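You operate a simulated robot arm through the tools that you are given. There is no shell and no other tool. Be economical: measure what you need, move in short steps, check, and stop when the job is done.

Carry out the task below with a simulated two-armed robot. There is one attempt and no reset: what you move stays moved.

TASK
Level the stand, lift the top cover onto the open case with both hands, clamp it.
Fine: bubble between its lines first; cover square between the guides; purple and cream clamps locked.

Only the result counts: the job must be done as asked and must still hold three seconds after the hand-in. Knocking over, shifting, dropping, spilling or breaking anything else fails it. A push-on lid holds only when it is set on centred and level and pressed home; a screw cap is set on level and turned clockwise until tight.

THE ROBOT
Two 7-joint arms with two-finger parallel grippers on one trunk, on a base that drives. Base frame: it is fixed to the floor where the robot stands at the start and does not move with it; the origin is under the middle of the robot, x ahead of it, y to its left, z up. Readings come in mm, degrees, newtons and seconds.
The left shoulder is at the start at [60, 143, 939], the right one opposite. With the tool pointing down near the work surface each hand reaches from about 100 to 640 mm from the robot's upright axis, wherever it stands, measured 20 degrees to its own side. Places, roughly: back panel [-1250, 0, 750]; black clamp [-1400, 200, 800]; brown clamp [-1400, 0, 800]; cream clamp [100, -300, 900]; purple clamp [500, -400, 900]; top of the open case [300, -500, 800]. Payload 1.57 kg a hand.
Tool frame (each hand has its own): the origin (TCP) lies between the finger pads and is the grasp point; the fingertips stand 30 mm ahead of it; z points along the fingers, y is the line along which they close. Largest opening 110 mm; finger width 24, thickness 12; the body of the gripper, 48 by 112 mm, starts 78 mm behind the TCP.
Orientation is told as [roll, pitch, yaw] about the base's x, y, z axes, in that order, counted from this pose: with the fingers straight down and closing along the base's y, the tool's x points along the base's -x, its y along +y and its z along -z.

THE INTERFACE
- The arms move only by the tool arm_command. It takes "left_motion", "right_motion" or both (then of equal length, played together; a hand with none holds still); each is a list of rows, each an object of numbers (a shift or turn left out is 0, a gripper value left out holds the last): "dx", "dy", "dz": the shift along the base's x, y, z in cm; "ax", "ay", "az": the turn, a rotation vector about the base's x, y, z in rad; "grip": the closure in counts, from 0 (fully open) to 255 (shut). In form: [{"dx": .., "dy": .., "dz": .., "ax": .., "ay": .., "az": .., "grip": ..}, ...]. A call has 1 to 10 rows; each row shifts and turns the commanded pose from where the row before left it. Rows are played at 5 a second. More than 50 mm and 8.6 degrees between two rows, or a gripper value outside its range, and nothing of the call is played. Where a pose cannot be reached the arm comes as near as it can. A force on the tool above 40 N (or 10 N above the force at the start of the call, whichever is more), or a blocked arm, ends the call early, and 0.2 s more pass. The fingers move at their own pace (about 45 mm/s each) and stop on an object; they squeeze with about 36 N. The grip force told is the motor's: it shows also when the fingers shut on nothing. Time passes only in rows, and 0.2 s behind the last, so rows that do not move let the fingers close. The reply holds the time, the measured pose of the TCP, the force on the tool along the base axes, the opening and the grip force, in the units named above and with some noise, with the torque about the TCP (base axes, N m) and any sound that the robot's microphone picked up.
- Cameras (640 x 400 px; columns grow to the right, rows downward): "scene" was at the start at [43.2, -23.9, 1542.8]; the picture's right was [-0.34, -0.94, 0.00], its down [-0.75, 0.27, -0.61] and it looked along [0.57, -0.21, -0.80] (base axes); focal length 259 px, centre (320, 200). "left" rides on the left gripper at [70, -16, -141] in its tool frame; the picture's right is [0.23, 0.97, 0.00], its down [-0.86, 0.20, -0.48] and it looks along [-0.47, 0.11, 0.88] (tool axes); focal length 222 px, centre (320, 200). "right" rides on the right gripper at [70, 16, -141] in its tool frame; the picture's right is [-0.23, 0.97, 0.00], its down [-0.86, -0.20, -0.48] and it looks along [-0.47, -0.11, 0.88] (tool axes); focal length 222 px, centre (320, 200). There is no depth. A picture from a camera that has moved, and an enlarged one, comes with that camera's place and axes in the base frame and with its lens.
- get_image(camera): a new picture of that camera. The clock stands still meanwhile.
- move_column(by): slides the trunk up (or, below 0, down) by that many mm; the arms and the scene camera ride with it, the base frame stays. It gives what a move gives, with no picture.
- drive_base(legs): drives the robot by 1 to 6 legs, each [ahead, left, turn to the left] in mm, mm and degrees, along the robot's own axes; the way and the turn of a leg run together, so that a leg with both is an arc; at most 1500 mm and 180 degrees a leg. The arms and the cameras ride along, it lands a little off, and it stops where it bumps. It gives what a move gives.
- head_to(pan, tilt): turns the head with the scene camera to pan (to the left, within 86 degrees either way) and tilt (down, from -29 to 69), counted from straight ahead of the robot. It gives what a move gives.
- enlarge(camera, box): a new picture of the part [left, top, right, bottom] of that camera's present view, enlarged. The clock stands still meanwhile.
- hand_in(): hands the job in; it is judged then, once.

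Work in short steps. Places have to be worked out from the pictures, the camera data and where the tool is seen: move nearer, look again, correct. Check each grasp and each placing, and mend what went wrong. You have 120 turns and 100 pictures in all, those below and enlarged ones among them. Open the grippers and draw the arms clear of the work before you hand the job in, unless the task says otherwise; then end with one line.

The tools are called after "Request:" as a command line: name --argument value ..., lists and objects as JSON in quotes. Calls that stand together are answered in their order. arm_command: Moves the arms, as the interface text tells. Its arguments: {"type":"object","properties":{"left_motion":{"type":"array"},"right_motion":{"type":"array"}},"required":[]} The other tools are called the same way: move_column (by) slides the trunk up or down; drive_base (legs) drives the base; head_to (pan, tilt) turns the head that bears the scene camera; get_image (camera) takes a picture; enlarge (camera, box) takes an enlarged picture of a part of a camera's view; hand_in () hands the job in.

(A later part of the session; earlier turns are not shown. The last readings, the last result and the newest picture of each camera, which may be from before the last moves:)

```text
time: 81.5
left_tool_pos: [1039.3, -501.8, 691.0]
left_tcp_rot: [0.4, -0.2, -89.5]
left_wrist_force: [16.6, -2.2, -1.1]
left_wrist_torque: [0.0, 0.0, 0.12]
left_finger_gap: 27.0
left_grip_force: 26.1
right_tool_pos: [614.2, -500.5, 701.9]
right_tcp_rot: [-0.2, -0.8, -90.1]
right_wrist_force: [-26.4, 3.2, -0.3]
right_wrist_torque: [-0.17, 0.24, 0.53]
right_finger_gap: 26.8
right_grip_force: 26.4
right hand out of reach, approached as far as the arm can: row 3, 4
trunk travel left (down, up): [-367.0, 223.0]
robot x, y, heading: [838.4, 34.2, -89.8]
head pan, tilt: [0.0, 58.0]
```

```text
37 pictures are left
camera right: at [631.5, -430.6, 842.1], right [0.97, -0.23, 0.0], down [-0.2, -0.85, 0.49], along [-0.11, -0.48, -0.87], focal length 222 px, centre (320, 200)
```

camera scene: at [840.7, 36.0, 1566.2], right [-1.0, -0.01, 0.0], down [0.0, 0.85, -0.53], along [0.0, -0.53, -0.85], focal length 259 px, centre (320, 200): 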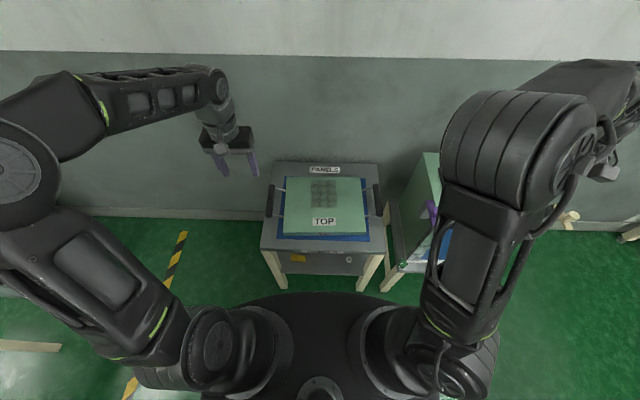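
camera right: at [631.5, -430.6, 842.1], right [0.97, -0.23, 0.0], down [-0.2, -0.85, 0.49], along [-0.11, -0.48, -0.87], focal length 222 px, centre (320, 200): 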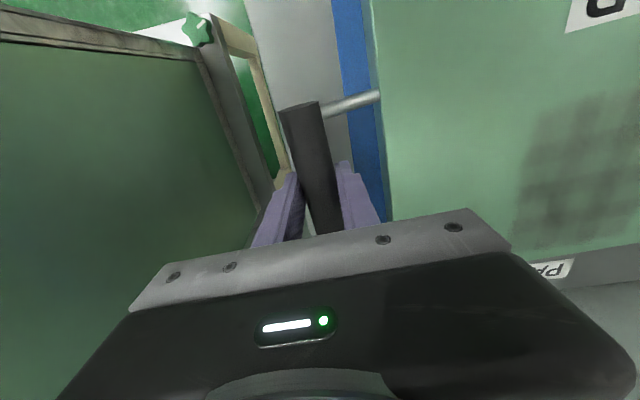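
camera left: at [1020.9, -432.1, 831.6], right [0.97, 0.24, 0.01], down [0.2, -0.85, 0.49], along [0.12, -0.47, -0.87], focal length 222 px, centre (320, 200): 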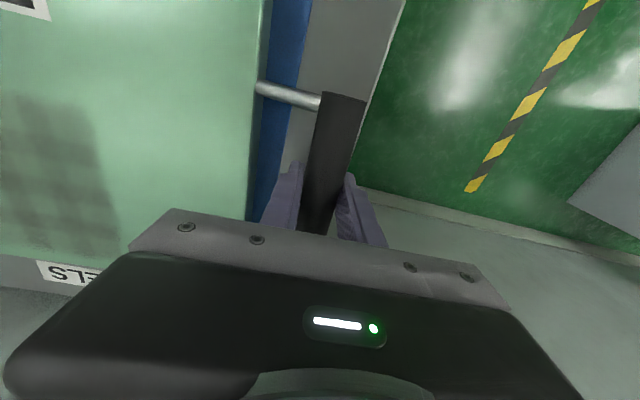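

Both bars gripped (27 mm). I trim the small mismatch and lift with the trunk a little.

Request:
arm_command --left_motion '[{"dx": 0.1}, {}]' --right_motion '[{"dx": -0.1, "dz": 0.6}, {}]'

Request:
move_column --by 60

Request:
get_image --camera "scene"

```text
time: 82.1
left_tool_pos: [1041.0, -502.2, 690.4]
left_tcp_rot: [0.5, -0.2, -89.3]
left_wrist_force: [26.4, -2.4, -5.0]
left_wrist_torque: [0.02, 0.29, 0.36]
left_finger_gap: 26.8
left_grip_force: 36.2
right_tool_pos: [615.2, -501.6, 707.5]
right_tcp_rot: [-0.1, -0.6, -89.9]
right_wrist_force: [-25.7, 3.0, -6.0]
right_wrist_torque: [0.12, 0.3, 0.75]
right_finger_gap: 26.6
right_grip_force: 35.6
trunk travel left (down, up): [-367.0, 223.0]
robot x, y, heading: [839.9, 31.7, -89.7]
head pan, tilt: [0.0, 58.0]
```

```text
time: 83.1
left_tool_pos: [1040.8, -502.4, 751.6]
left_tcp_rot: [0.4, -0.1, -89.4]
left_wrist_force: [28.3, -3.0, -6.1]
left_wrist_torque: [0.04, 0.07, 0.35]
left_finger_gap: 26.9
left_grip_force: 36.0
right_tool_pos: [615.2, -501.5, 766.9]
right_tcp_rot: [0.0, -0.6, -89.8]
right_wrist_force: [-27.6, 2.9, -5.3]
right_wrist_torque: [0.09, 0.27, 0.7]
right_finger_gap: 26.6
right_grip_force: 35.9
trunk travel left (down, up): [-427.0, 163.0]
robot x, y, heading: [835.3, 33.2, -89.5]
head pan, tilt: [0.0, 58.0]
```

```text
36 pictures are left
camera scene: at [840.4, -4.9, 1426.1], right [-1.0, 0.0, 0.0], down [0.0, 0.85, -0.53], along [0.0, -0.53, -0.85], focal length 259 px, centre (320, 200)
```

scene: 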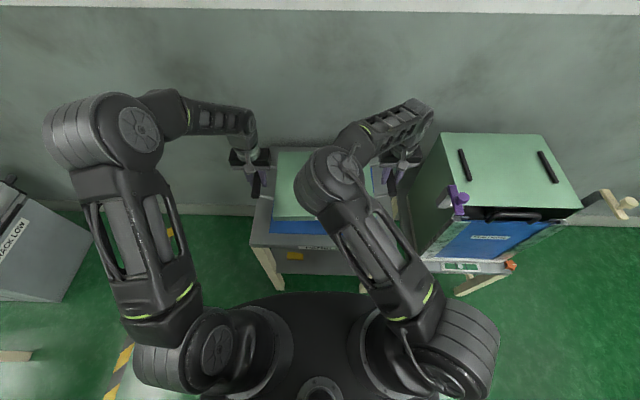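

Cover is lifted (≈6 N each). The sideways squeeze of 27 N should be relaxed; I test a small outward shift.

Request:
arm_command --left_motion '[{"dx": 0.2}, {}]' --right_motion '[{"dz": -0.3}, {}]'

```text
time: 83.7
left_tool_pos: [1042.0, -502.4, 751.7]
left_tcp_rot: [0.5, -0.4, -89.4]
left_wrist_force: [24.9, -0.9, -5.6]
left_wrist_torque: [0.01, -0.1, 0.15]
left_finger_gap: 26.8
left_grip_force: 36.5
right_tool_pos: [616.0, -502.4, 764.8]
right_tcp_rot: [0.0, -0.6, -89.9]
right_wrist_force: [-24.6, 2.3, -4.8]
right_wrist_torque: [0.09, 0.27, 0.66]
right_finger_gap: 26.4
right_grip_force: 36.4
trunk travel left (down, up): [-427.0, 163.0]
robot x, y, heading: [838.0, 33.8, -89.7]
head pan, tilt: [0.0, 58.0]
```

Outward reduces it; continue 7 mm on each side, then lift by trunk.

Request:
arm_command --left_motion '[{"dx": 0.35}, {"dx": 0.35}, {}]' --right_motion '[{"dx": -0.35}, {"dx": -0.35}, {}]'

Request:
move_column --by 160

```text
time: 84.5
left_tool_pos: [1043.0, -502.3, 752.2]
left_tcp_rot: [0.0, -0.4, -89.8]
left_wrist_force: [-12.7, -0.7, -5.5]
left_wrist_torque: [0.52, -0.14, 0.5]
left_finger_gap: 26.7
left_grip_force: 35.8
right_tool_pos: [616.0, -499.9, 766.1]
right_tcp_rot: [0.6, -0.7, -89.7]
right_wrist_force: [12.6, 1.6, -4.6]
right_wrist_torque: [-0.36, -0.19, 0.15]
right_finger_gap: 26.6
right_grip_force: 36.7
right hand out of reach, approached as far as the arm can: row 2
trunk travel left (down, up): [-427.0, 163.0]
robot x, y, heading: [841.4, 34.4, -89.8]
head pan, tilt: [0.0, 58.0]
```

```text
time: 86.4
left_tool_pos: [1042.6, -502.7, 912.2]
left_tcp_rot: [-0.2, -0.3, -89.8]
left_wrist_force: [-35.4, 0.3, -5.6]
left_wrist_torque: [0.49, -0.12, 0.05]
left_finger_gap: 26.4
left_grip_force: 36.1
right_tool_pos: [616.2, -499.0, 925.2]
right_tcp_rot: [0.6, -0.6, -89.8]
right_wrist_force: [36.1, 0.2, -5.0]
right_wrist_torque: [-0.37, -0.37, 0.1]
right_finger_gap: 26.5
right_grip_force: 35.6
trunk travel left (down, up): [-587.0, 3.0]
robot x, y, heading: [837.7, 33.0, -89.6]
head pan, tilt: [0.0, 58.0]
```

Now it is pulled slightly outward; trim inward 4 mm each and raise both hands by 80 mm in step.

Request:
arm_command --left_motion '[{"dx": -0.4}, {"dz": 1.6}, {"dz": 1.6}, {"dz": 1.6}, {"dz": 1.6}, {"dz": 1.6}, {}]' --right_motion '[{"dx": 0.4, "dz": -0.2}, {"dz": 1.6}, {"dz": 1.6}, {"dz": 1.6}, {"dz": 1.6}, {"dz": 1.6}, {}]'

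Request:
get_image --camera "scene"

```text
time: 88.0
left_tool_pos: [1043.1, -502.8, 991.4]
left_tcp_rot: [0.3, -0.3, -89.5]
left_wrist_force: [-10.0, -1.5, -5.5]
left_wrist_torque: [-0.18, -0.03, 0.42]
left_finger_gap: 26.7
left_grip_force: 35.7
right_tool_pos: [618.4, -500.3, 1005.5]
right_tcp_rot: [0.1, -0.7, -89.9]
right_wrist_force: [11.0, 2.2, -6.4]
right_wrist_torque: [0.36, -0.16, 0.7]
right_finger_gap: 26.8
right_grip_force: 35.5
trunk travel left (down, up): [-587.0, 3.0]
robot x, y, heading: [839.1, 34.4, -89.8]
head pan, tilt: [0.0, 58.0]
```

```text
35 pictures are left
camera scene: at [840.5, -5.2, 1586.2], right [-1.0, -0.01, 0.0], down [0.0, 0.85, -0.53], along [0.0, -0.53, -0.85], focal length 259 px, centre (320, 200)
```

scene: 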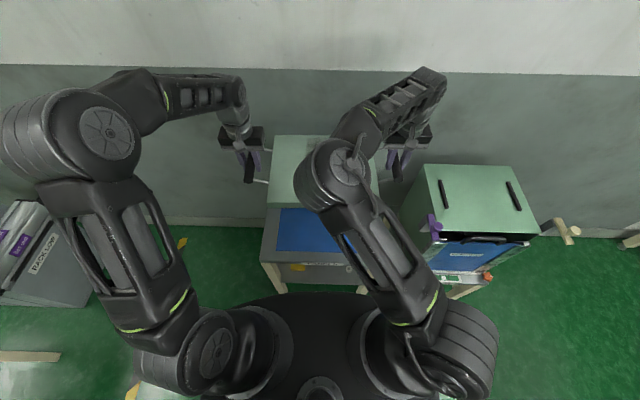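

Cover held level at z≈925 bottom. I drive right 540 mm toward the case.

Request:
drive_base --legs '[[0, -540, 0]]'

Request:
get_image --camera "scene"

Request:
get_image --camera "left"

Request:
get_image --camera "right"

```text
time: 91.1
left_tool_pos: [499.9, -504.8, 992.4]
left_tcp_rot: [0.4, -0.3, -89.0]
left_wrist_force: [1.9, -1.2, -5.8]
left_wrist_torque: [0.23, -0.1, 0.1]
left_finger_gap: 26.6
left_grip_force: 36.7
right_tool_pos: [74.6, -507.8, 1004.9]
right_tcp_rot: [0.3, -0.7, -89.4]
right_wrist_force: [-2.4, 2.3, -5.4]
right_wrist_torque: [-0.11, -0.06, 0.58]
right_finger_gap: 26.7
right_grip_force: 36.0
trunk travel left (down, up): [-587.0, 3.0]
robot x, y, heading: [289.5, 28.6, -89.3]
head pan, tilt: [0.0, 58.0]
```

```text
34 pictures are left
camera scene: at [293.1, -9.8, 1586.2], right [-1.0, -0.01, 0.0], down [-0.01, 0.85, -0.53], along [0.01, -0.53, -0.85], focal length 259 px, centre (320, 200)
```

scene: 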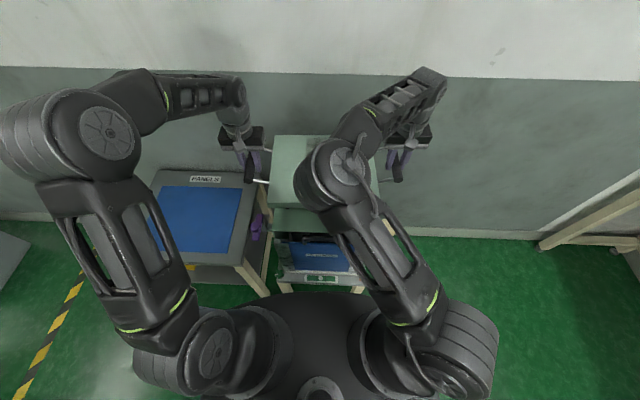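

```text
33 pictures are left
camera left: at [482.5, -436.0, 1132.7], right [0.97, 0.24, 0.01], down [0.21, -0.85, 0.48], along [0.12, -0.47, -0.88], focal length 222 px, centre (320, 200)
```

left: 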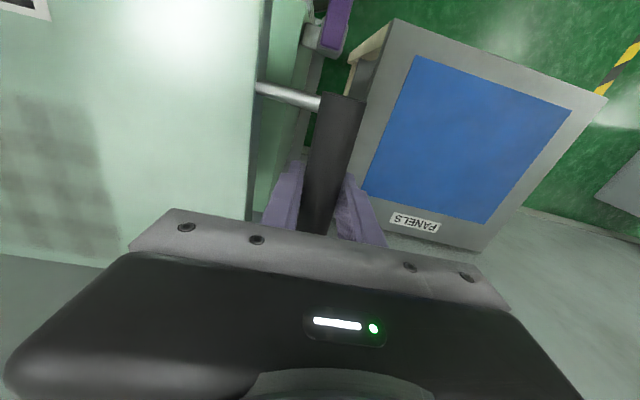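

```text
32 pictures are left
camera right: at [91.3, -437.3, 1144.9], right [0.98, -0.22, 0.01], down [-0.19, -0.85, 0.49], along [-0.1, -0.48, -0.87], focal length 222 px, centre (320, 200)
```

right: 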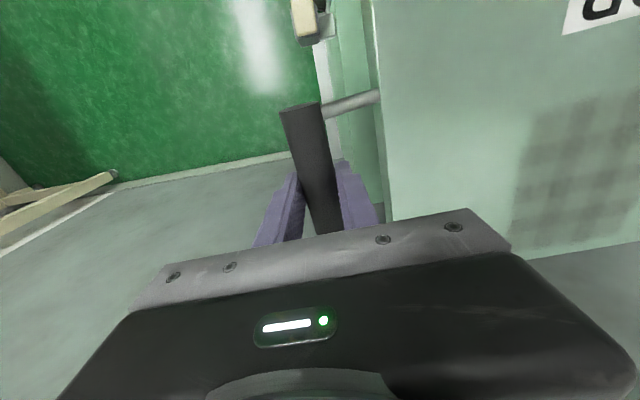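

Zoom to compare cover edges against the case edges on both sides.

Request:
enlarge --camera "left" --box '[210, 0, 370, 210]'

Request:
enlarge --camera "right" --box '[270, 0, 430, 210]'

Request:
enlarge --camera "scene" --box '[230, 120, 420, 290]'

```text
1.90 times, centred on (290, 105) of left
camera zoom: at [482.5, -436.0, 1132.7], right [0.97, 0.24, 0.01], down [0.21, -0.85, 0.48], along [0.12, -0.47, -0.88], focal length 423 px, centre (377, 381)
```

zoom: 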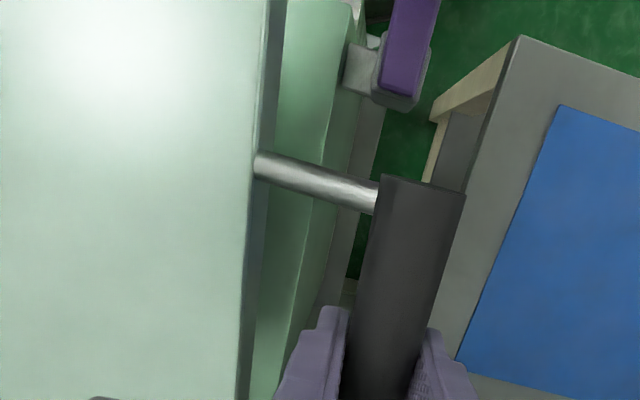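

```text
1.90 times, centred on (350, 105) of right
camera zoom: at [91.3, -437.3, 1144.9], right [0.98, -0.22, 0.01], down [-0.19, -0.85, 0.49], along [-0.1, -0.48, -0.87], focal length 423 px, centre (263, 381)
```

zoom: 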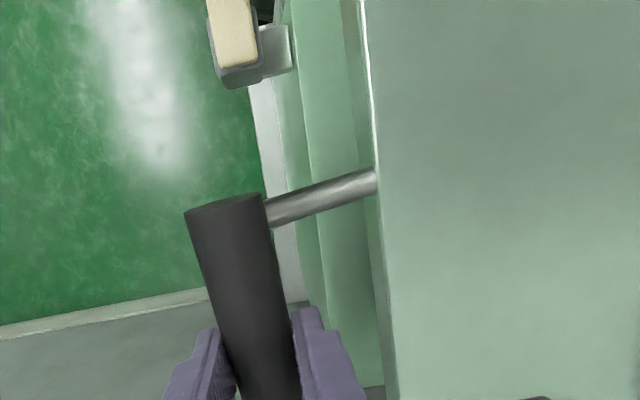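

```text
2.35 times, centred on (325, 205) of scene
camera zoom: at [293.1, -9.8, 1586.2], right [-1.0, -0.01, 0.0], down [-0.01, 0.85, -0.53], along [0.01, -0.53, -0.85], focal length 610 px, centre (308, 188)
```

zoom: 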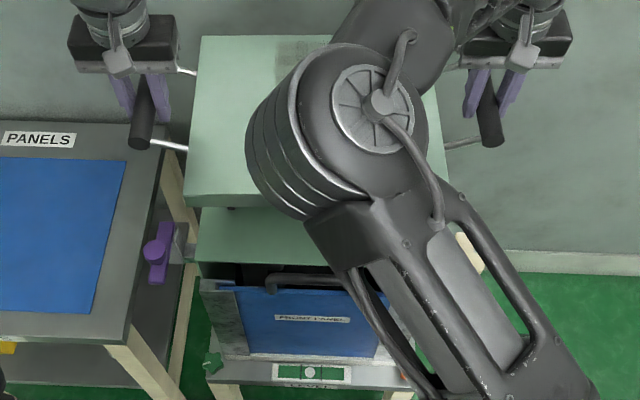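

Estimates: cover centred in x within ~1 mm; the stand/case is yawed ≈-1.4° while the cover is ≈+0.6°. I turn the cover by about -1.9° with both hands, then lower 80 mm by trunk.

Request:
arm_command --left_motion '[{"dy": -0.25, "az": -0.011}, {"dy": -0.25, "az": -0.011}, {"dy": -0.2, "az": -0.011}, {}]' --right_motion '[{"dy": 0.25, "az": -0.011}, {"dy": 0.25, "az": -0.011}, {"dy": 0.2, "az": -0.011}, {}]'

Request:
move_column --by -80

Request:
enlarge --camera "scene" --box '[230, 120, 420, 290]'

Request:
enlarge --camera "left" --box '[210, 0, 370, 210]'

Request:
enlarge --camera "right" --box '[270, 0, 430, 210]'

```text
time: 92.1
left_tool_pos: [500.3, -513.6, 992.1]
left_tcp_rot: [0.4, -0.3, -90.9]
left_wrist_force: [1.6, -1.4, -4.9]
left_wrist_torque: [0.21, -0.11, 0.15]
left_finger_gap: 26.4
left_grip_force: 36.3
right_tool_pos: [74.6, -500.4, 1004.8]
right_tcp_rot: [0.2, -0.8, -91.4]
right_wrist_force: [-1.3, 1.8, -4.9]
right_wrist_torque: [-0.05, -0.08, 0.69]
right_finger_gap: 26.4
right_grip_force: 35.4
trunk travel left (down, up): [-587.0, 3.0]
robot x, y, heading: [289.9, 31.6, -89.0]
head pan, tilt: [0.0, 58.0]
```

```text
time: 93.3
left_tool_pos: [500.0, -513.3, 913.1]
left_tcp_rot: [0.2, -0.3, -90.9]
left_wrist_force: [1.6, -1.6, -5.3]
left_wrist_torque: [-0.09, 0.01, 0.1]
left_finger_gap: 26.6
left_grip_force: 36.3
right_tool_pos: [74.8, -500.0, 925.0]
right_tcp_rot: [0.1, -0.7, -91.3]
right_wrist_force: [-2.5, 1.2, -4.7]
right_wrist_torque: [0.21, 0.07, 0.54]
right_finger_gap: 26.5
right_grip_force: 36.6
trunk travel left (down, up): [-507.0, 83.0]
robot x, y, heading: [288.5, 30.3, -89.2]
head pan, tilt: [0.0, 58.0]
```

```text
2.35 times, centred on (325, 205) of scene
camera zoom: at [293.9, -9.5, 1506.3], right [-1.0, -0.01, 0.0], down [-0.01, 0.85, -0.53], along [0.01, -0.53, -0.85], focal length 610 px, centre (308, 188)
```

zoom: 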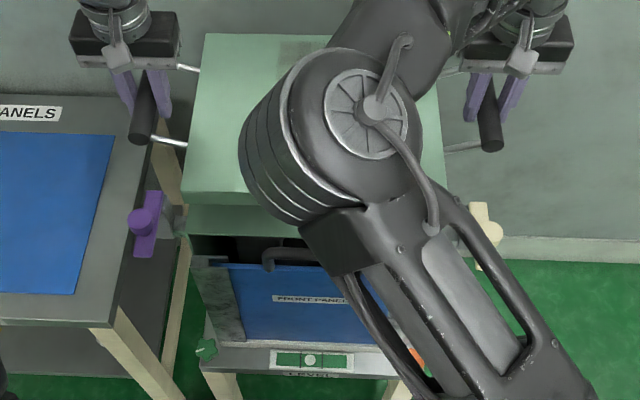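

```text
1.90 times, centred on (290, 105) of left
camera zoom: at [484.8, -442.2, 1052.6], right [0.98, 0.21, 0.0], down [0.18, -0.86, 0.48], along [0.11, -0.47, -0.87], focal length 423 px, centre (377, 381)
```

zoom: 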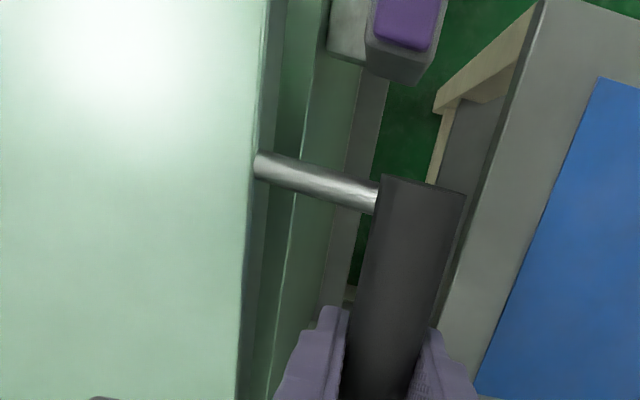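

```text
1.90 times, centred on (350, 105) of right
camera zoom: at [93.8, -430.5, 1065.4], right [0.97, -0.25, 0.01], down [-0.22, -0.84, 0.49], along [-0.12, -0.47, -0.87], focal length 423 px, centre (263, 381)
```

zoom: 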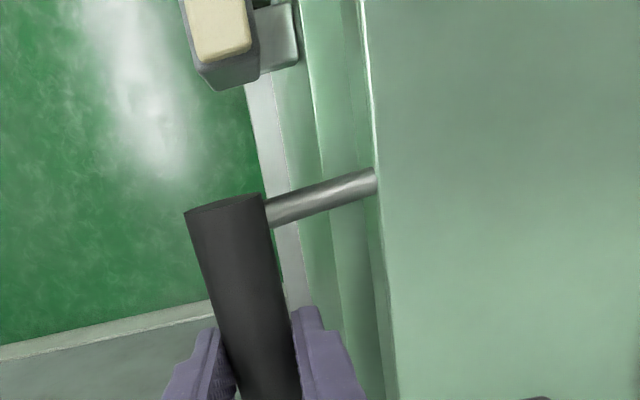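

Case yaw measured ≈-1.4°, cover ≈-0.6°; cover is ~4.5 mm too far in +x and ~5-10 mm too far back. I correct and lower 35 mm more.

Request:
arm_command --left_motion '[{"dy": -0.15, "az": -0.007}, {"dy": -0.15, "az": -0.007}, {"dx": -0.45}, {"dy": 0.6}, {}]' --right_motion '[{"dy": 0.15, "az": -0.007}, {"dy": 0.15, "az": -0.007}, {"dx": -0.45}, {"dy": 0.6}, {}]'

Request:
move_column --by -35

Request:
enlarge --camera "scene" --box '[250, 120, 350, 260]'

Request:
enlarge --camera "left" --box '[210, 0, 370, 210]'

Request:
enlarge --camera "right" --box '[270, 0, 430, 210]'

```text
time: 94.5
left_tool_pos: [495.8, -510.8, 913.4]
left_tcp_rot: [0.2, -0.3, -91.6]
left_wrist_force: [-2.1, -1.7, -5.1]
left_wrist_torque: [0.17, 0.06, 0.09]
left_finger_gap: 26.6
left_grip_force: 36.1
right_tool_pos: [70.8, -491.2, 925.8]
right_tcp_rot: [0.2, -0.8, -92.1]
right_wrist_force: [1.8, 1.2, -4.7]
right_wrist_torque: [-0.07, -0.02, 0.44]
right_finger_gap: 26.7
right_grip_force: 36.3
trunk travel left (down, up): [-507.0, 83.0]
robot x, y, heading: [289.1, 23.8, -89.2]
head pan, tilt: [0.0, 58.0]
```

```text
time: 95.3
left_tool_pos: [495.1, -509.8, 878.3]
left_tcp_rot: [0.3, -0.4, -91.8]
left_wrist_force: [-5.0, -1.1, -4.8]
left_wrist_torque: [0.23, -0.01, 0.06]
left_finger_gap: 26.3
left_grip_force: 36.1
right_tool_pos: [70.9, -491.6, 890.2]
right_tcp_rot: [0.2, -0.7, -92.1]
right_wrist_force: [3.7, 1.0, -5.3]
right_wrist_torque: [-0.17, -0.08, 0.39]
right_finger_gap: 26.6
right_grip_force: 36.0
trunk travel left (down, up): [-472.0, 118.0]
robot x, y, heading: [291.2, 29.0, -89.2]
head pan, tilt: [0.0, 58.0]
```

```text
2.86 times, centred on (300, 190) of scene
camera zoom: at [293.9, -9.5, 1471.2], right [-1.0, -0.01, 0.0], down [-0.01, 0.85, -0.53], along [0.01, -0.53, -0.85], focal length 740 px, centre (377, 229)
```

zoom: 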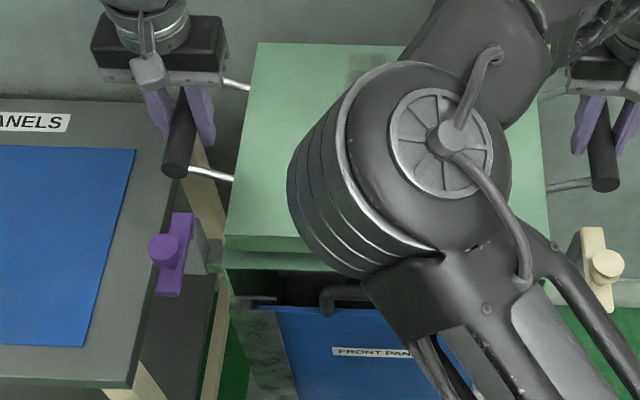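

```text
1.90 times, centred on (290, 105) of left
camera zoom: at [481.4, -439.4, 1017.9], right [0.98, 0.2, 0.0], down [0.17, -0.86, 0.48], along [0.1, -0.47, -0.88], focal length 423 px, centre (377, 381)
```

zoom: 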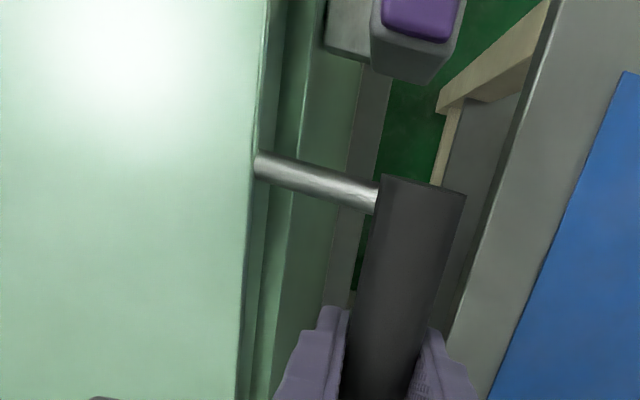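

```text
1.90 times, centred on (350, 105) of right
camera zoom: at [90.4, -421.6, 1030.4], right [0.96, -0.26, 0.01], down [-0.23, -0.84, 0.49], along [-0.12, -0.47, -0.87], focal length 423 px, centre (263, 381)
```

zoom: 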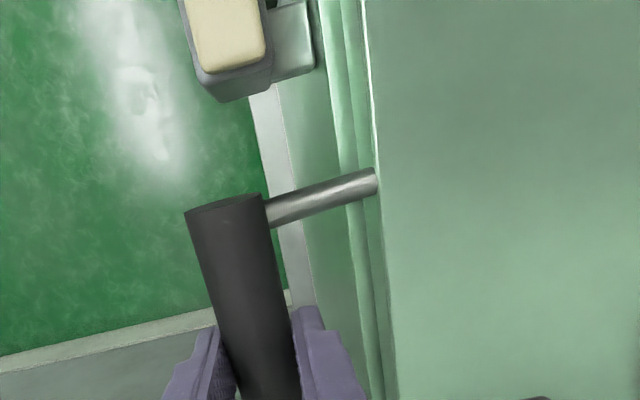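

Side margins are ~6 mm left / ~5 mm right and nearly parallel; front margin ~13 vs back ~1, so I shift +6 mm in y, then lower stepwise.

Request:
arm_command --left_motion '[{"dy": 0.3}, {"dy": 0.3}, {}]' --right_motion '[{"dy": 0.3}, {"dy": 0.3, "dx": 0.05}, {}]'

Request:
move_column --by -12

Request:
enlarge --camera "scene" --box '[250, 120, 420, 260]'

```text
time: 96.1
left_tool_pos: [497.3, -503.6, 877.2]
left_tcp_rot: [0.4, -0.3, -91.7]
left_wrist_force: [-1.5, -0.2, -5.9]
left_wrist_torque: [0.08, -0.11, -0.15]
left_finger_gap: 26.6
left_grip_force: 35.9
right_tool_pos: [71.8, -485.3, 890.4]
right_tcp_rot: [0.1, -0.6, -92.1]
right_wrist_force: [2.3, 0.0, -5.3]
right_wrist_torque: [0.01, -0.11, 0.37]
right_finger_gap: 26.9
right_grip_force: 35.7
trunk travel left (down, up): [-472.0, 118.0]
robot x, y, heading: [291.5, 25.3, -89.3]
head pan, tilt: [0.0, 58.0]
```

```text
time: 96.7
left_tool_pos: [496.3, -505.3, 867.0]
left_tcp_rot: [0.3, -0.5, -91.7]
left_wrist_force: [0.6, 1.4, 10.5]
left_wrist_torque: [-0.39, 0.07, -0.23]
left_finger_gap: 26.7
left_grip_force: 36.3
right_tool_pos: [70.4, -483.9, 878.0]
right_tcp_rot: [0.2, -0.8, -92.0]
right_wrist_force: [0.2, 0.5, -2.4]
right_wrist_torque: [-0.42, 0.14, 0.2]
right_finger_gap: 26.5
right_grip_force: 36.1
trunk travel left (down, up): [-460.0, 130.0]
robot x, y, heading: [286.3, 28.1, -89.2]
head pan, tilt: [0.0, 58.0]
```

```text
2.86 times, centred on (335, 190) of scene
camera zoom: at [293.6, -8.0, 1459.5], right [-1.0, -0.01, 0.0], down [-0.01, 0.85, -0.53], along [0.01, -0.53, -0.85], focal length 740 px, centre (277, 229)
```

zoom: 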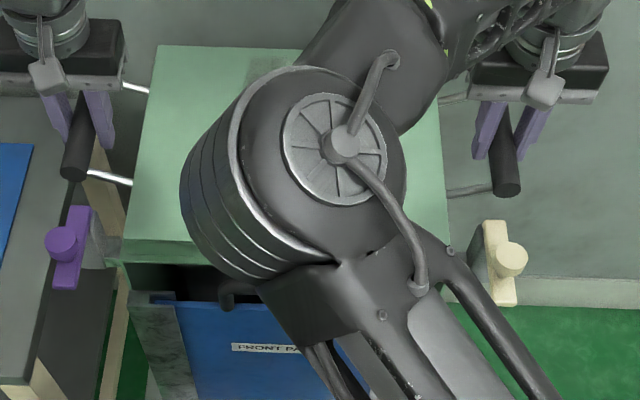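

Contact began on the left side. I look from both hand cameras before pressing on.

Request:
enlarge --camera "left" --box '[210, 0, 370, 210]'

Request:
enlarge --camera "right" --box '[270, 0, 430, 210]'

```text
1.90 times, centred on (290, 105) of left
camera zoom: at [481.1, -432.8, 1007.5], right [0.98, 0.2, 0.0], down [0.17, -0.86, 0.49], along [0.1, -0.48, -0.87], focal length 423 px, centre (377, 381)
```

zoom: 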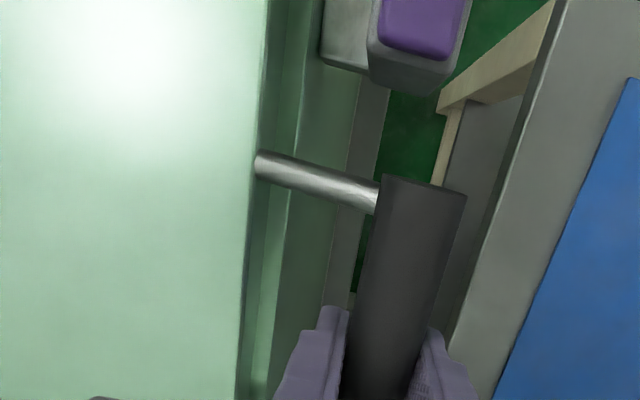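

```text
1.90 times, centred on (350, 105) of right
camera zoom: at [90.4, -414.1, 1018.7], right [0.96, -0.26, 0.01], down [-0.23, -0.84, 0.49], along [-0.12, -0.47, -0.87], focal length 423 px, centre (263, 381)
```

zoom: 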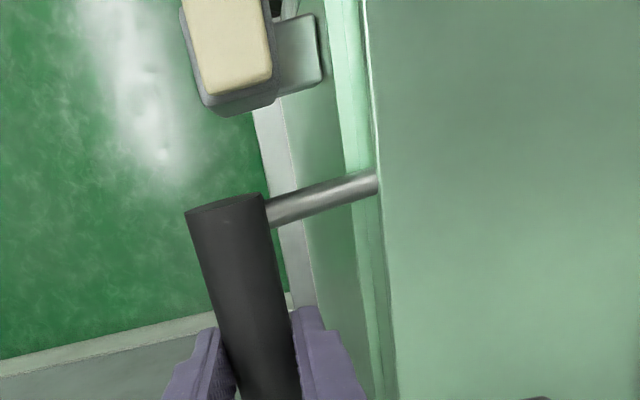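

Margins: left ≈6.8 mm, right ≈3.7 mm; yaw fine. I lift 5 mm, shift +1.5 mm in x, and lower again.

Request:
move_column --by 5

Request:
arm_command --left_motion '[{"dx": 0.15, "dz": 0.1}, {}]' --right_motion '[{"dx": 0.15, "dz": -0.1}, {}]'

Request:
move_column --by -8

```text
time: 97.2
left_tool_pos: [497.1, -503.4, 869.7]
left_tcp_rot: [0.4, -0.2, -91.8]
left_wrist_force: [0.8, -1.1, -5.0]
left_wrist_torque: [-0.94, -0.06, -0.04]
left_finger_gap: 26.4
left_grip_force: 36.0
right_tool_pos: [69.8, -484.6, 882.0]
right_tcp_rot: [0.3, -0.6, -92.1]
right_wrist_force: [-0.6, 0.8, -4.9]
right_wrist_torque: [1.03, -0.06, 0.47]
right_finger_gap: 26.7
right_grip_force: 35.9
trunk travel left (down, up): [-465.0, 125.0]
robot x, y, heading: [292.7, 29.5, -89.4]
head pan, tilt: [0.0, 58.0]
```

```text
time: 97.8
left_tool_pos: [497.3, -504.0, 871.6]
left_tcp_rot: [0.4, -0.1, -91.6]
left_wrist_force: [2.9, -2.8, -6.2]
left_wrist_torque: [-0.1, -0.13, 0.2]
left_finger_gap: 26.6
left_grip_force: 36.0
right_tool_pos: [72.5, -485.0, 882.1]
right_tcp_rot: [0.2, -0.7, -92.1]
right_wrist_force: [-2.8, 2.0, -5.4]
right_wrist_torque: [0.21, -0.12, 0.63]
right_finger_gap: 26.6
right_grip_force: 36.0
trunk travel left (down, up): [-465.0, 125.0]
robot x, y, heading: [291.4, 29.3, -89.1]
head pan, tilt: [0.0, 58.0]
```

```text
time: 98.4
left_tool_pos: [499.3, -504.5, 866.9]
left_tcp_rot: [0.3, -0.8, -91.7]
left_wrist_force: [4.7, -5.6, 20.4]
left_wrist_torque: [0.47, 0.05, 0.06]
left_finger_gap: 26.7
left_grip_force: 36.2
right_tool_pos: [71.7, -485.6, 878.1]
right_tcp_rot: [0.0, -1.2, -92.0]
right_wrist_force: [-4.2, -5.9, 26.6]
right_wrist_torque: [-0.07, 0.08, 0.41]
right_finger_gap: 26.5
right_grip_force: 36.0
trunk travel left (down, up): [-457.0, 133.0]
robot x, y, heading: [288.4, 25.5, -89.1]
head pan, tilt: [0.0, 58.0]
```

Both sides carry contact force. I check the seam at the front left for a gap.

Request:
enlarge --camera "scene" --box '[262, 180, 322, 230]'

Request:
enlarge --camera "left" --box '[260, 0, 340, 105]'

```text
8.00 times, centred on (292, 205) of scene
camera zoom: at [294.3, -6.4, 1457.3], right [-1.0, -0.01, 0.0], down [-0.01, 0.85, -0.53], along [0.01, -0.53, -0.85], focal length 2073 px, centre (544, 160)
```

zoom: 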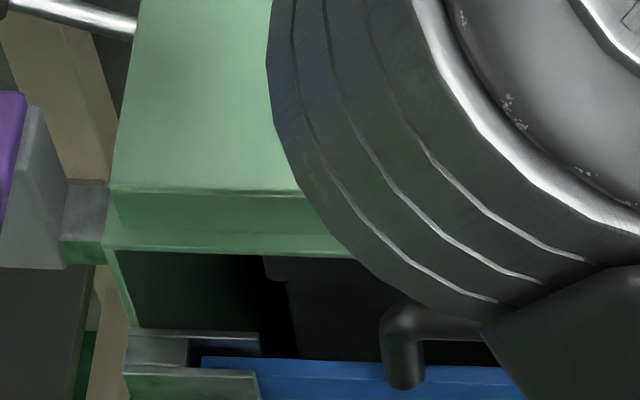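

```text
3.81 times, centred on (300, 52) of left
camera zoom: at [482.8, -431.8, 1007.1], right [0.98, 0.2, 0.0], down [0.17, -0.85, 0.49], along [0.1, -0.48, -0.87], focal length 846 px, centre (396, 762)
```

zoom: 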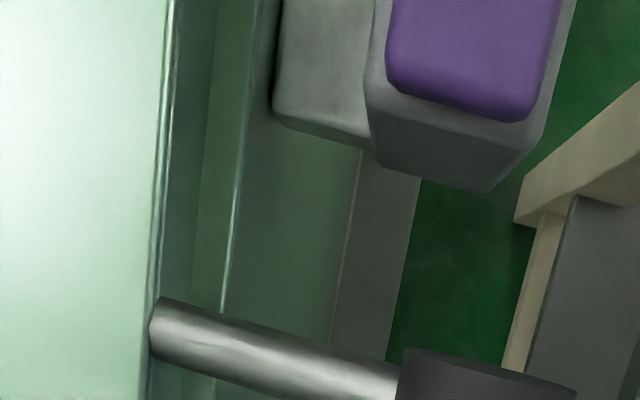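

The seam looks closed with ~9 mm front margin. I check the right margin once before letting go.

Request:
enlarge --camera "right" --box '[300, 0, 400, 105]'

```text
3.81 times, centred on (350, 52) of right
camera zoom: at [92.2, -414.2, 1017.9], right [0.96, -0.26, 0.01], down [-0.23, -0.84, 0.5], along [-0.13, -0.48, -0.87], focal length 846 px, centre (206, 762)
```

zoom: 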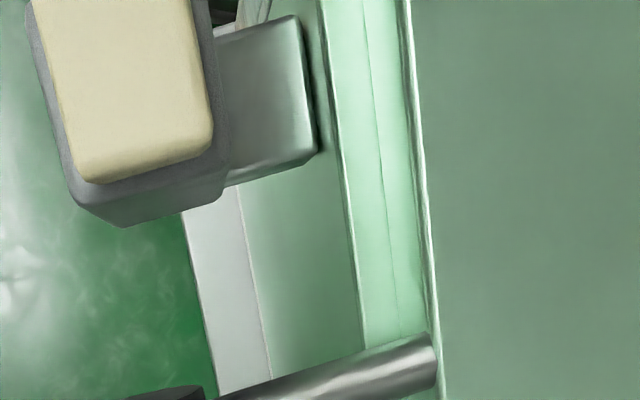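

Left/right margins ≈5.9/7.3 mm and parallel: well centred. I relieve pressure, open both hands and rise.

Request:
move_column --by 2

Request:
arm_command --left_motion '[{"grip": 210}, {"grip": 170}, {"grip": 135}, {}, {}]' --right_motion '[{"grip": 210}, {"grip": 170}, {"grip": 135}, {}, {}]'

Request:
move_column --by 130

Request:
enlarge --camera "left" --box '[0, 0, 400, 230]'

```text
time: 98.9
left_tool_pos: [498.4, -502.6, 867.1]
left_tcp_rot: [0.3, -0.6, -91.8]
left_wrist_force: [5.4, -8.0, 23.4]
left_wrist_torque: [-0.24, 0.06, -0.09]
left_finger_gap: 26.9
left_grip_force: 36.4
right_tool_pos: [72.6, -484.4, 878.7]
right_tcp_rot: [0.2, -0.9, -91.9]
right_wrist_force: [-6.7, -11.3, 23.4]
right_wrist_torque: [-0.33, 0.11, 0.8]
right_finger_gap: 27.0
right_grip_force: 36.1
trunk travel left (down, up): [-459.0, 131.0]
robot x, y, heading: [290.2, 24.4, -89.4]
head pan, tilt: [0.0, 58.0]
```

```text
time: 100.1
left_tool_pos: [498.1, -503.2, 864.0]
left_tcp_rot: [0.3, -0.2, -91.7]
left_wrist_force: [0.6, 0.2, 0.4]
left_wrist_torque: [-0.01, -0.01, 0.01]
left_finger_gap: 51.8
left_grip_force: 0.1
right_tool_pos: [71.5, -484.3, 875.2]
right_tcp_rot: [0.2, -0.6, -92.1]
right_wrist_force: [0.7, 0.1, 0.5]
right_wrist_torque: [0.02, -0.03, 0.04]
right_finger_gap: 51.7
right_grip_force: 0.1
trunk travel left (down, up): [-459.0, 131.0]
robot x, y, heading: [291.5, 28.4, -89.0]
head pan, tilt: [0.0, 58.0]
```

```text
time: 101.7
left_tool_pos: [497.6, -503.8, 995.3]
left_tcp_rot: [0.3, -0.3, -91.8]
left_wrist_force: [-0.4, -0.2, 0.6]
left_wrist_torque: [0.0, -0.01, 0.0]
left_finger_gap: 51.7
left_grip_force: 0.1
right_tool_pos: [72.8, -484.4, 1006.8]
right_tcp_rot: [0.0, -0.7, -92.1]
right_wrist_force: [0.5, 0.9, -0.3]
right_wrist_torque: [0.02, 0.02, 0.01]
right_finger_gap: 51.8
right_grip_force: 0.0
trunk travel left (down, up): [-589.0, 1.0]
robot x, y, heading: [288.1, 30.3, -89.2]
head pan, tilt: [0.0, 58.0]
```

```text
1.60 times, centred on (200, 115) of left
camera zoom: at [482.4, -432.6, 1135.5], right [0.98, 0.2, 0.0], down [0.17, -0.86, 0.48], along [0.1, -0.47, -0.87], focal length 355 px, centre (512, 336)
```

zoom: 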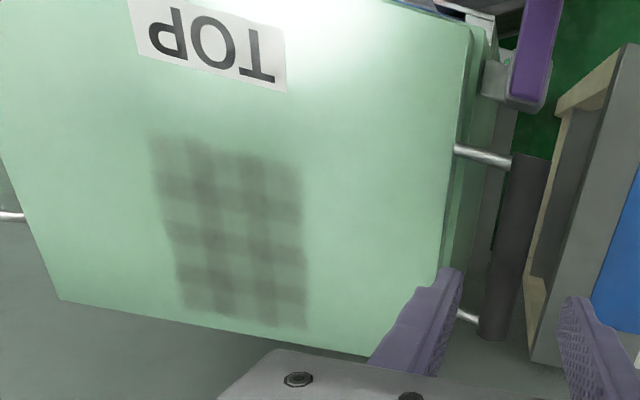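

Cover is resting in place. Now the clamps: I zoom on both from the scene camera.

Request:
enlarge --camera "scene" --box '[235, 175, 305, 235]'

Request:
enlarge --camera "scene" --box '[360, 175, 430, 235]'

```text
6.67 times, centred on (270, 205) of scene
camera zoom: at [294.0, -9.0, 1588.2], right [-1.0, -0.01, 0.0], down [-0.01, 0.85, -0.53], along [0.01, -0.53, -0.85], focal length 1727 px, centre (653, 167)
```

zoom: 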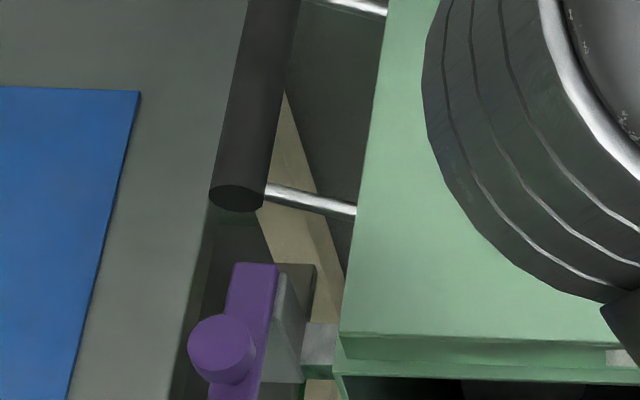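

```text
6.67 times, centred on (395, 205) of scene
camera zoom: at [294.0, -9.0, 1588.2], right [-1.0, -0.01, 0.0], down [-0.01, 0.85, -0.53], along [0.01, -0.53, -0.85], focal length 1727 px, centre (-180, 167)
```

zoom: 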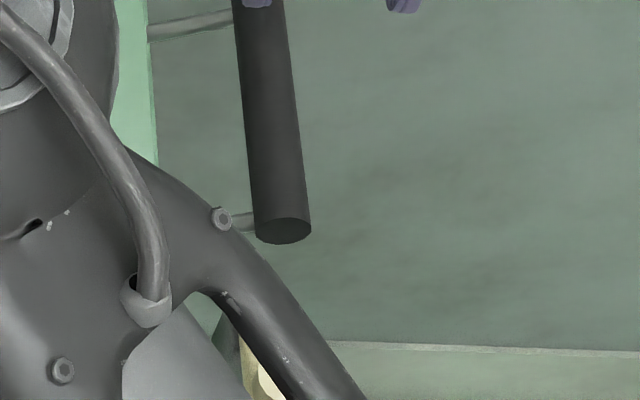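

The clamp details need a closer view; I bring the left hand back so its camera looks down on the purple clamp.

Request:
arm_command --left_motion '[{"dz": 1, "dy": 4}, {"dx": 0.5, "dy": 4.5}, {"dx": 0.5, "dy": 4.5}, {"dx": 0.5, "dy": 4.5}, {"dx": 0.5, "dy": 3, "az": 0.03}, {}]' --right_motion '[{"dz": 1, "dx": -2}, {"dx": -4, "dy": 2}, {"dx": -4, "dy": 3}, {"dx": -4, "dy": 3}, {"dx": -4, "dy": 3}, {}]'

Request:
enlarge --camera "left" --box '[200, 80, 400, 240]'

```text
time: 103.1
left_tool_pos: [519.4, -297.2, 1004.6]
left_tcp_rot: [0.3, -0.2, -89.9]
left_wrist_force: [-0.4, -0.1, 0.1]
left_wrist_torque: [0.04, 0.04, -0.01]
left_finger_gap: 51.7
left_grip_force: 0.1
right_tool_pos: [-108.8, -377.3, 1015.6]
right_tcp_rot: [0.1, -0.7, -92.1]
right_wrist_force: [0.5, -0.6, -0.2]
right_wrist_torque: [0.04, 0.04, -0.03]
right_finger_gap: 52.1
right_grip_force: 0.1
trunk travel left (down, up): [-589.0, 1.0]
robot x, y, heading: [287.2, 25.0, -89.2]
head pan, tilt: [0.0, 58.0]
```

```text
2.50 times, centred on (300, 160) of left
camera zoom: at [501.8, -227.5, 1144.7], right [0.97, 0.23, 0.0], down [0.2, -0.85, 0.48], along [0.11, -0.47, -0.88], focal length 555 px, centre (370, 300)
```

zoom: 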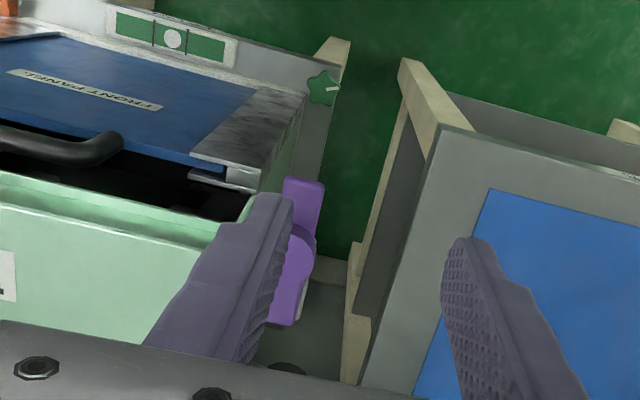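

The bubble stays between the lines under load. I look at the cream clamp from the right camera's sideways view.

Request:
enlarge --camera "right" --box '[430, 20, 550, 130]'

```text
3.64 times, centred on (490, 75) of right
camera zoom: at [-88.4, -306.7, 1155.3], right [0.97, -0.26, 0.0], down [-0.23, -0.84, 0.49], along [-0.13, -0.47, -0.87], focal length 808 px, centre (-298, 654)
```

zoom: 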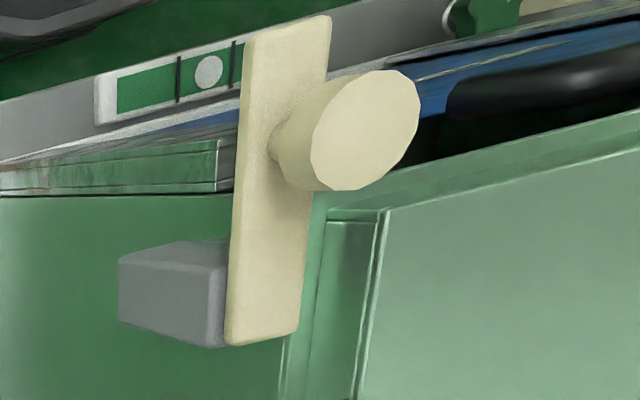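

Clear now: the lever is a plate pivoted over the gray block at its back end, with an upright knob; locking means swinging the lever 90° over the cover. I bring the left hand onto the purple knob (≈(493,-347), top z≈898).

Request:
arm_command --left_motion '[{"dx": -1.3, "dy": -2.5, "grip": 105}, {"dx": -1.3, "dy": -2.5}, {"dz": -3}, {"dz": -3}, {"dz": -2}, {"dz": -1.5}, {}]'

Request:
enlarge --camera "left" --box '[220, 90, 420, 240]'

```text
time: 104.7
left_tool_pos: [491.8, -346.3, 910.1]
left_tcp_rot: [0.3, -0.2, -90.1]
left_wrist_force: [0.0, 0.3, 0.2]
left_wrist_torque: [0.0, -0.02, 0.01]
left_finger_gap: 64.9
left_grip_force: 0.0
right_tool_pos: [-110.3, -374.6, 1014.6]
right_tcp_rot: [0.1, -0.8, -92.1]
right_wrist_force: [0.0, 0.3, -0.6]
right_wrist_torque: [0.01, -0.01, -0.01]
right_finger_gap: 51.9
right_grip_force: 0.0
trunk travel left (down, up): [-589.0, 1.0]
robot x, y, heading: [293.6, 29.0, -89.2]
head pan, tilt: [0.0, 58.0]
```

```text
2.67 times, centred on (320, 165) of left
camera zoom: at [474.6, -277.3, 1050.5], right [0.97, 0.23, 0.0], down [0.2, -0.85, 0.48], along [0.11, -0.47, -0.87], focal length 592 px, centre (320, 293)
```

zoom: 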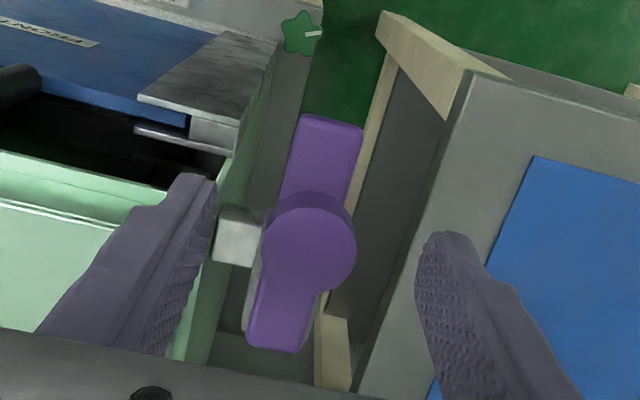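

Good view: knob centre ≈(488,-349). I centre, lower 10 mm and close on the knob.

Request:
arm_command --left_motion '[{"dx": -0.4, "dy": -0.3}, {"dz": -0.6}, {"dz": -0.5}, {"grip": 255}, {}, {}, {}]'

```text
time: 106.3
left_tool_pos: [486.5, -352.4, 900.4]
left_tcp_rot: [0.3, -0.3, -89.9]
left_wrist_force: [2.2, -0.3, 0.2]
left_wrist_torque: [0.07, 0.48, 0.02]
left_finger_gap: 25.4
left_grip_force: 28.5
right_tool_pos: [-110.8, -375.6, 1015.7]
right_tcp_rot: [0.1, -0.7, -92.2]
right_wrist_force: [-0.3, 0.1, -0.1]
right_wrist_torque: [0.01, 0.03, 0.02]
right_finger_gap: 52.2
right_grip_force: 0.1
trunk travel left (down, up): [-589.0, 1.0]
robot x, y, heading: [290.2, 29.0, -89.2]
head pan, tilt: [0.0, 58.0]
```

Gripped the knob (25 mm). I test by swinging it inward (-x) along a small arc.

Request:
arm_command --left_motion '[{"dx": -0.5, "dy": -0.03, "az": 0.14}, {"dx": -0.5, "dy": -0.1, "az": 0.14}, {}]'

Request:
enlarge --camera "left" --box '[220, 90, 420, 240]'

```text
time: 107.1
left_tool_pos: [476.2, -353.5, 899.6]
left_tcp_rot: [0.3, -0.4, -74.0]
left_wrist_force: [-8.6, 0.4, 1.3]
left_wrist_torque: [0.02, 0.95, -0.36]
left_finger_gap: 25.5
left_grip_force: 36.0
right_tool_pos: [-110.6, -374.6, 1014.9]
right_tcp_rot: [0.2, -0.8, -92.1]
right_wrist_force: [0.2, 0.5, -0.3]
right_wrist_torque: [0.01, -0.01, -0.01]
right_finger_gap: 51.7
right_grip_force: 0.0
trunk travel left (down, up): [-589.0, 1.0]
robot x, y, heading: [291.4, 25.8, -89.2]
head pan, tilt: [0.0, 58.0]
```

```text
2.67 times, centred on (320, 165) of left
camera zoom: at [439.8, -290.4, 1040.0], right [0.87, 0.49, 0.0], down [0.42, -0.76, 0.49], along [0.24, -0.42, -0.87], focal length 592 px, centre (320, 293)
```

zoom: 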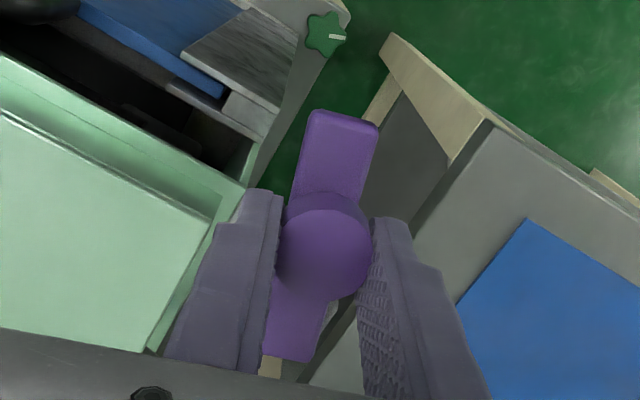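

The lever swings about a pivot at ≈(487,-393), radius 41. I continue along the arc with the hand turning along.

Request:
arm_command --left_motion '[{"dx": -0.54, "dy": -0.19, "az": 0.14}, {"dx": -0.5, "dy": -0.27, "az": 0.14}, {"dx": -0.47, "dy": -0.34, "az": 0.14}, {"dx": -0.41, "dy": -0.4, "az": 0.14}, {"dx": -0.35, "dy": -0.45, "az": 0.14}, {}]'

```text
time: 108.5
left_tool_pos: [453.7, -367.2, 900.6]
left_tcp_rot: [0.4, -0.3, -33.7]
left_wrist_force: [-12.2, 7.4, 3.4]
left_wrist_torque: [-0.28, 0.98, -0.06]
left_finger_gap: 25.0
left_grip_force: 36.3
right_tool_pos: [-111.4, -374.3, 1015.9]
right_tcp_rot: [0.2, -0.7, -92.1]
right_wrist_force: [-0.2, 0.5, 0.1]
right_wrist_torque: [0.02, 0.01, 0.03]
right_finger_gap: 51.8
right_grip_force: 0.1
trunk travel left (down, up): [-589.0, 1.0]
robot x, y, heading: [288.2, 28.5, -89.1]
head pan, tilt: [0.0, 58.0]
```

Following well. Next four steps to ~88–90°, listening for a lock.

Request:
arm_command --left_motion '[{"dx": -0.29, "dy": -0.5, "az": 0.14}, {"dx": -0.21, "dy": -0.53, "az": 0.14}, {"dx": -0.14, "dy": -0.56, "az": 0.14}, {"dx": -0.06, "dy": -0.57, "az": 0.14}, {"dy": -0.2, "az": 0.04}, {}]'

Request:
get_image --camera "left"

```text
time: 109.9
left_tool_pos: [444.5, -392.8, 899.9]
left_tcp_rot: [0.2, -0.4, 0.5]
left_wrist_force: [-25.3, 2.3, -6.4]
left_wrist_torque: [-0.7, 0.7, 0.07]
left_finger_gap: 25.1
left_grip_force: 36.7
right_tool_pos: [-112.1, -375.0, 1014.4]
right_tcp_rot: [0.3, -0.8, -92.1]
right_wrist_force: [0.1, -0.2, 0.1]
right_wrist_torque: [0.0, 0.0, -0.02]
right_finger_gap: 51.7
right_grip_force: 0.0
trunk travel left (down, up): [-589.0, 1.0]
robot x, y, heading: [289.9, 31.8, -89.2]
head pan, tilt: [0.0, 58.0]
```

```text
9 pictures are left
camera left: at [374.2, -411.0, 1040.0], right [-0.24, 0.97, 0.0], down [0.85, 0.2, 0.48], along [0.47, 0.12, -0.87], focal length 222 px, centre (320, 200)
```

left: 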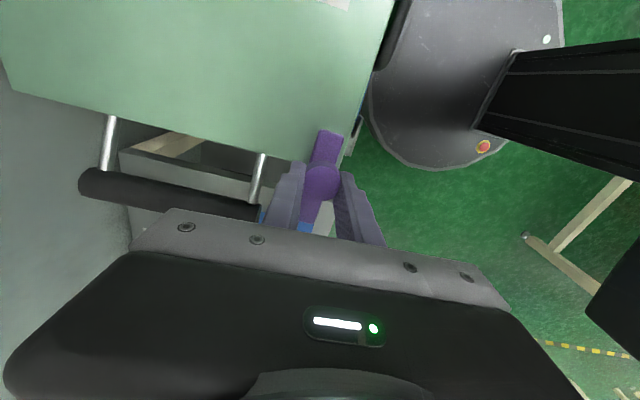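

Lever is at ~90° over the cover, no click yet. I turn it a bit further until a stop, relaxing the radial pull.

Request:
arm_command --left_motion '[{"dx": -0.3}, {"dy": -0.4, "az": 0.09}, {"dx": 0.05, "dy": -0.4, "az": 0.09}, {}]'

```text
time: 110.9
left_tool_pos: [446.8, -393.7, 900.2]
left_tcp_rot: [0.6, -0.5, 10.9]
left_wrist_force: [-9.6, 29.9, 7.2]
left_wrist_torque: [-0.02, -0.38, 0.03]
left_finger_gap: 24.8
left_grip_force: 36.8
right_tool_pos: [-110.9, -371.8, 1016.2]
right_tcp_rot: [0.2, -0.9, -92.1]
right_wrist_force: [-0.2, -0.1, 0.2]
right_wrist_torque: [-0.03, -0.03, -0.01]
right_finger_gap: 51.9
right_grip_force: 0.0
trunk travel left (down, up): [-589.0, 1.0]
robot x, y, heading: [287.1, 28.4, -89.2]
head pan, tilt: [0.0, 58.0]
```

A hard stop at 90° (30 N reaction): the clamp is fully swung. I open and rise, then check whether it holds.

Request:
arm_command --left_motion '[{"dy": 0.4, "az": -0.09}, {"dy": 0.2, "grip": 200}, {"grip": 130}, {}, {}, {"dz": 3}, {"dz": 3}, {"dz": 3}, {"az": -0.1, "dy": 2, "dx": 2}, {}]'

Request:
enlarge --camera "left" --box '[220, 40, 440, 230]'

```text
time: 113.1
left_tool_pos: [466.4, -375.6, 989.8]
left_tcp_rot: [0.4, -0.4, -0.1]
left_wrist_force: [-0.4, -0.1, 0.0]
left_wrist_torque: [-0.01, -0.01, 0.03]
left_finger_gap: 54.0
left_grip_force: 0.2
right_tool_pos: [-109.6, -373.6, 1015.1]
right_tcp_rot: [0.3, -0.9, -92.1]
right_wrist_force: [-0.1, -0.1, -0.4]
right_wrist_torque: [0.01, 0.03, -0.01]
right_finger_gap: 51.9
right_grip_force: 0.1
trunk travel left (down, up): [-589.0, 1.0]
robot x, y, heading: [286.9, 27.3, -89.5]
head pan, tilt: [0.0, 58.0]
```

```text
2.11 times, centred on (330, 135) of left
camera zoom: at [394.8, -392.6, 1129.7], right [-0.23, 0.97, 0.0], down [0.85, 0.2, 0.49], along [0.47, 0.11, -0.87], focal length 468 px, centre (299, 337)
```

zoom: 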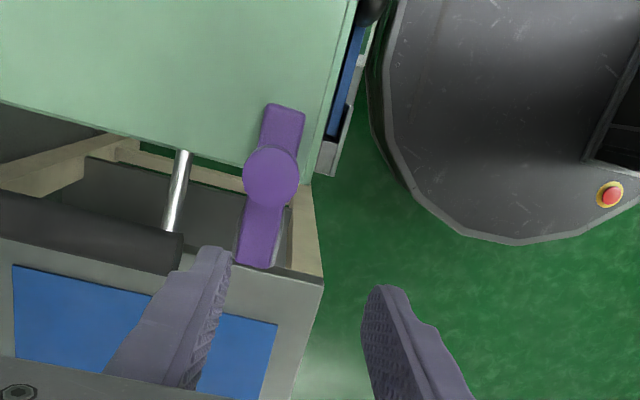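

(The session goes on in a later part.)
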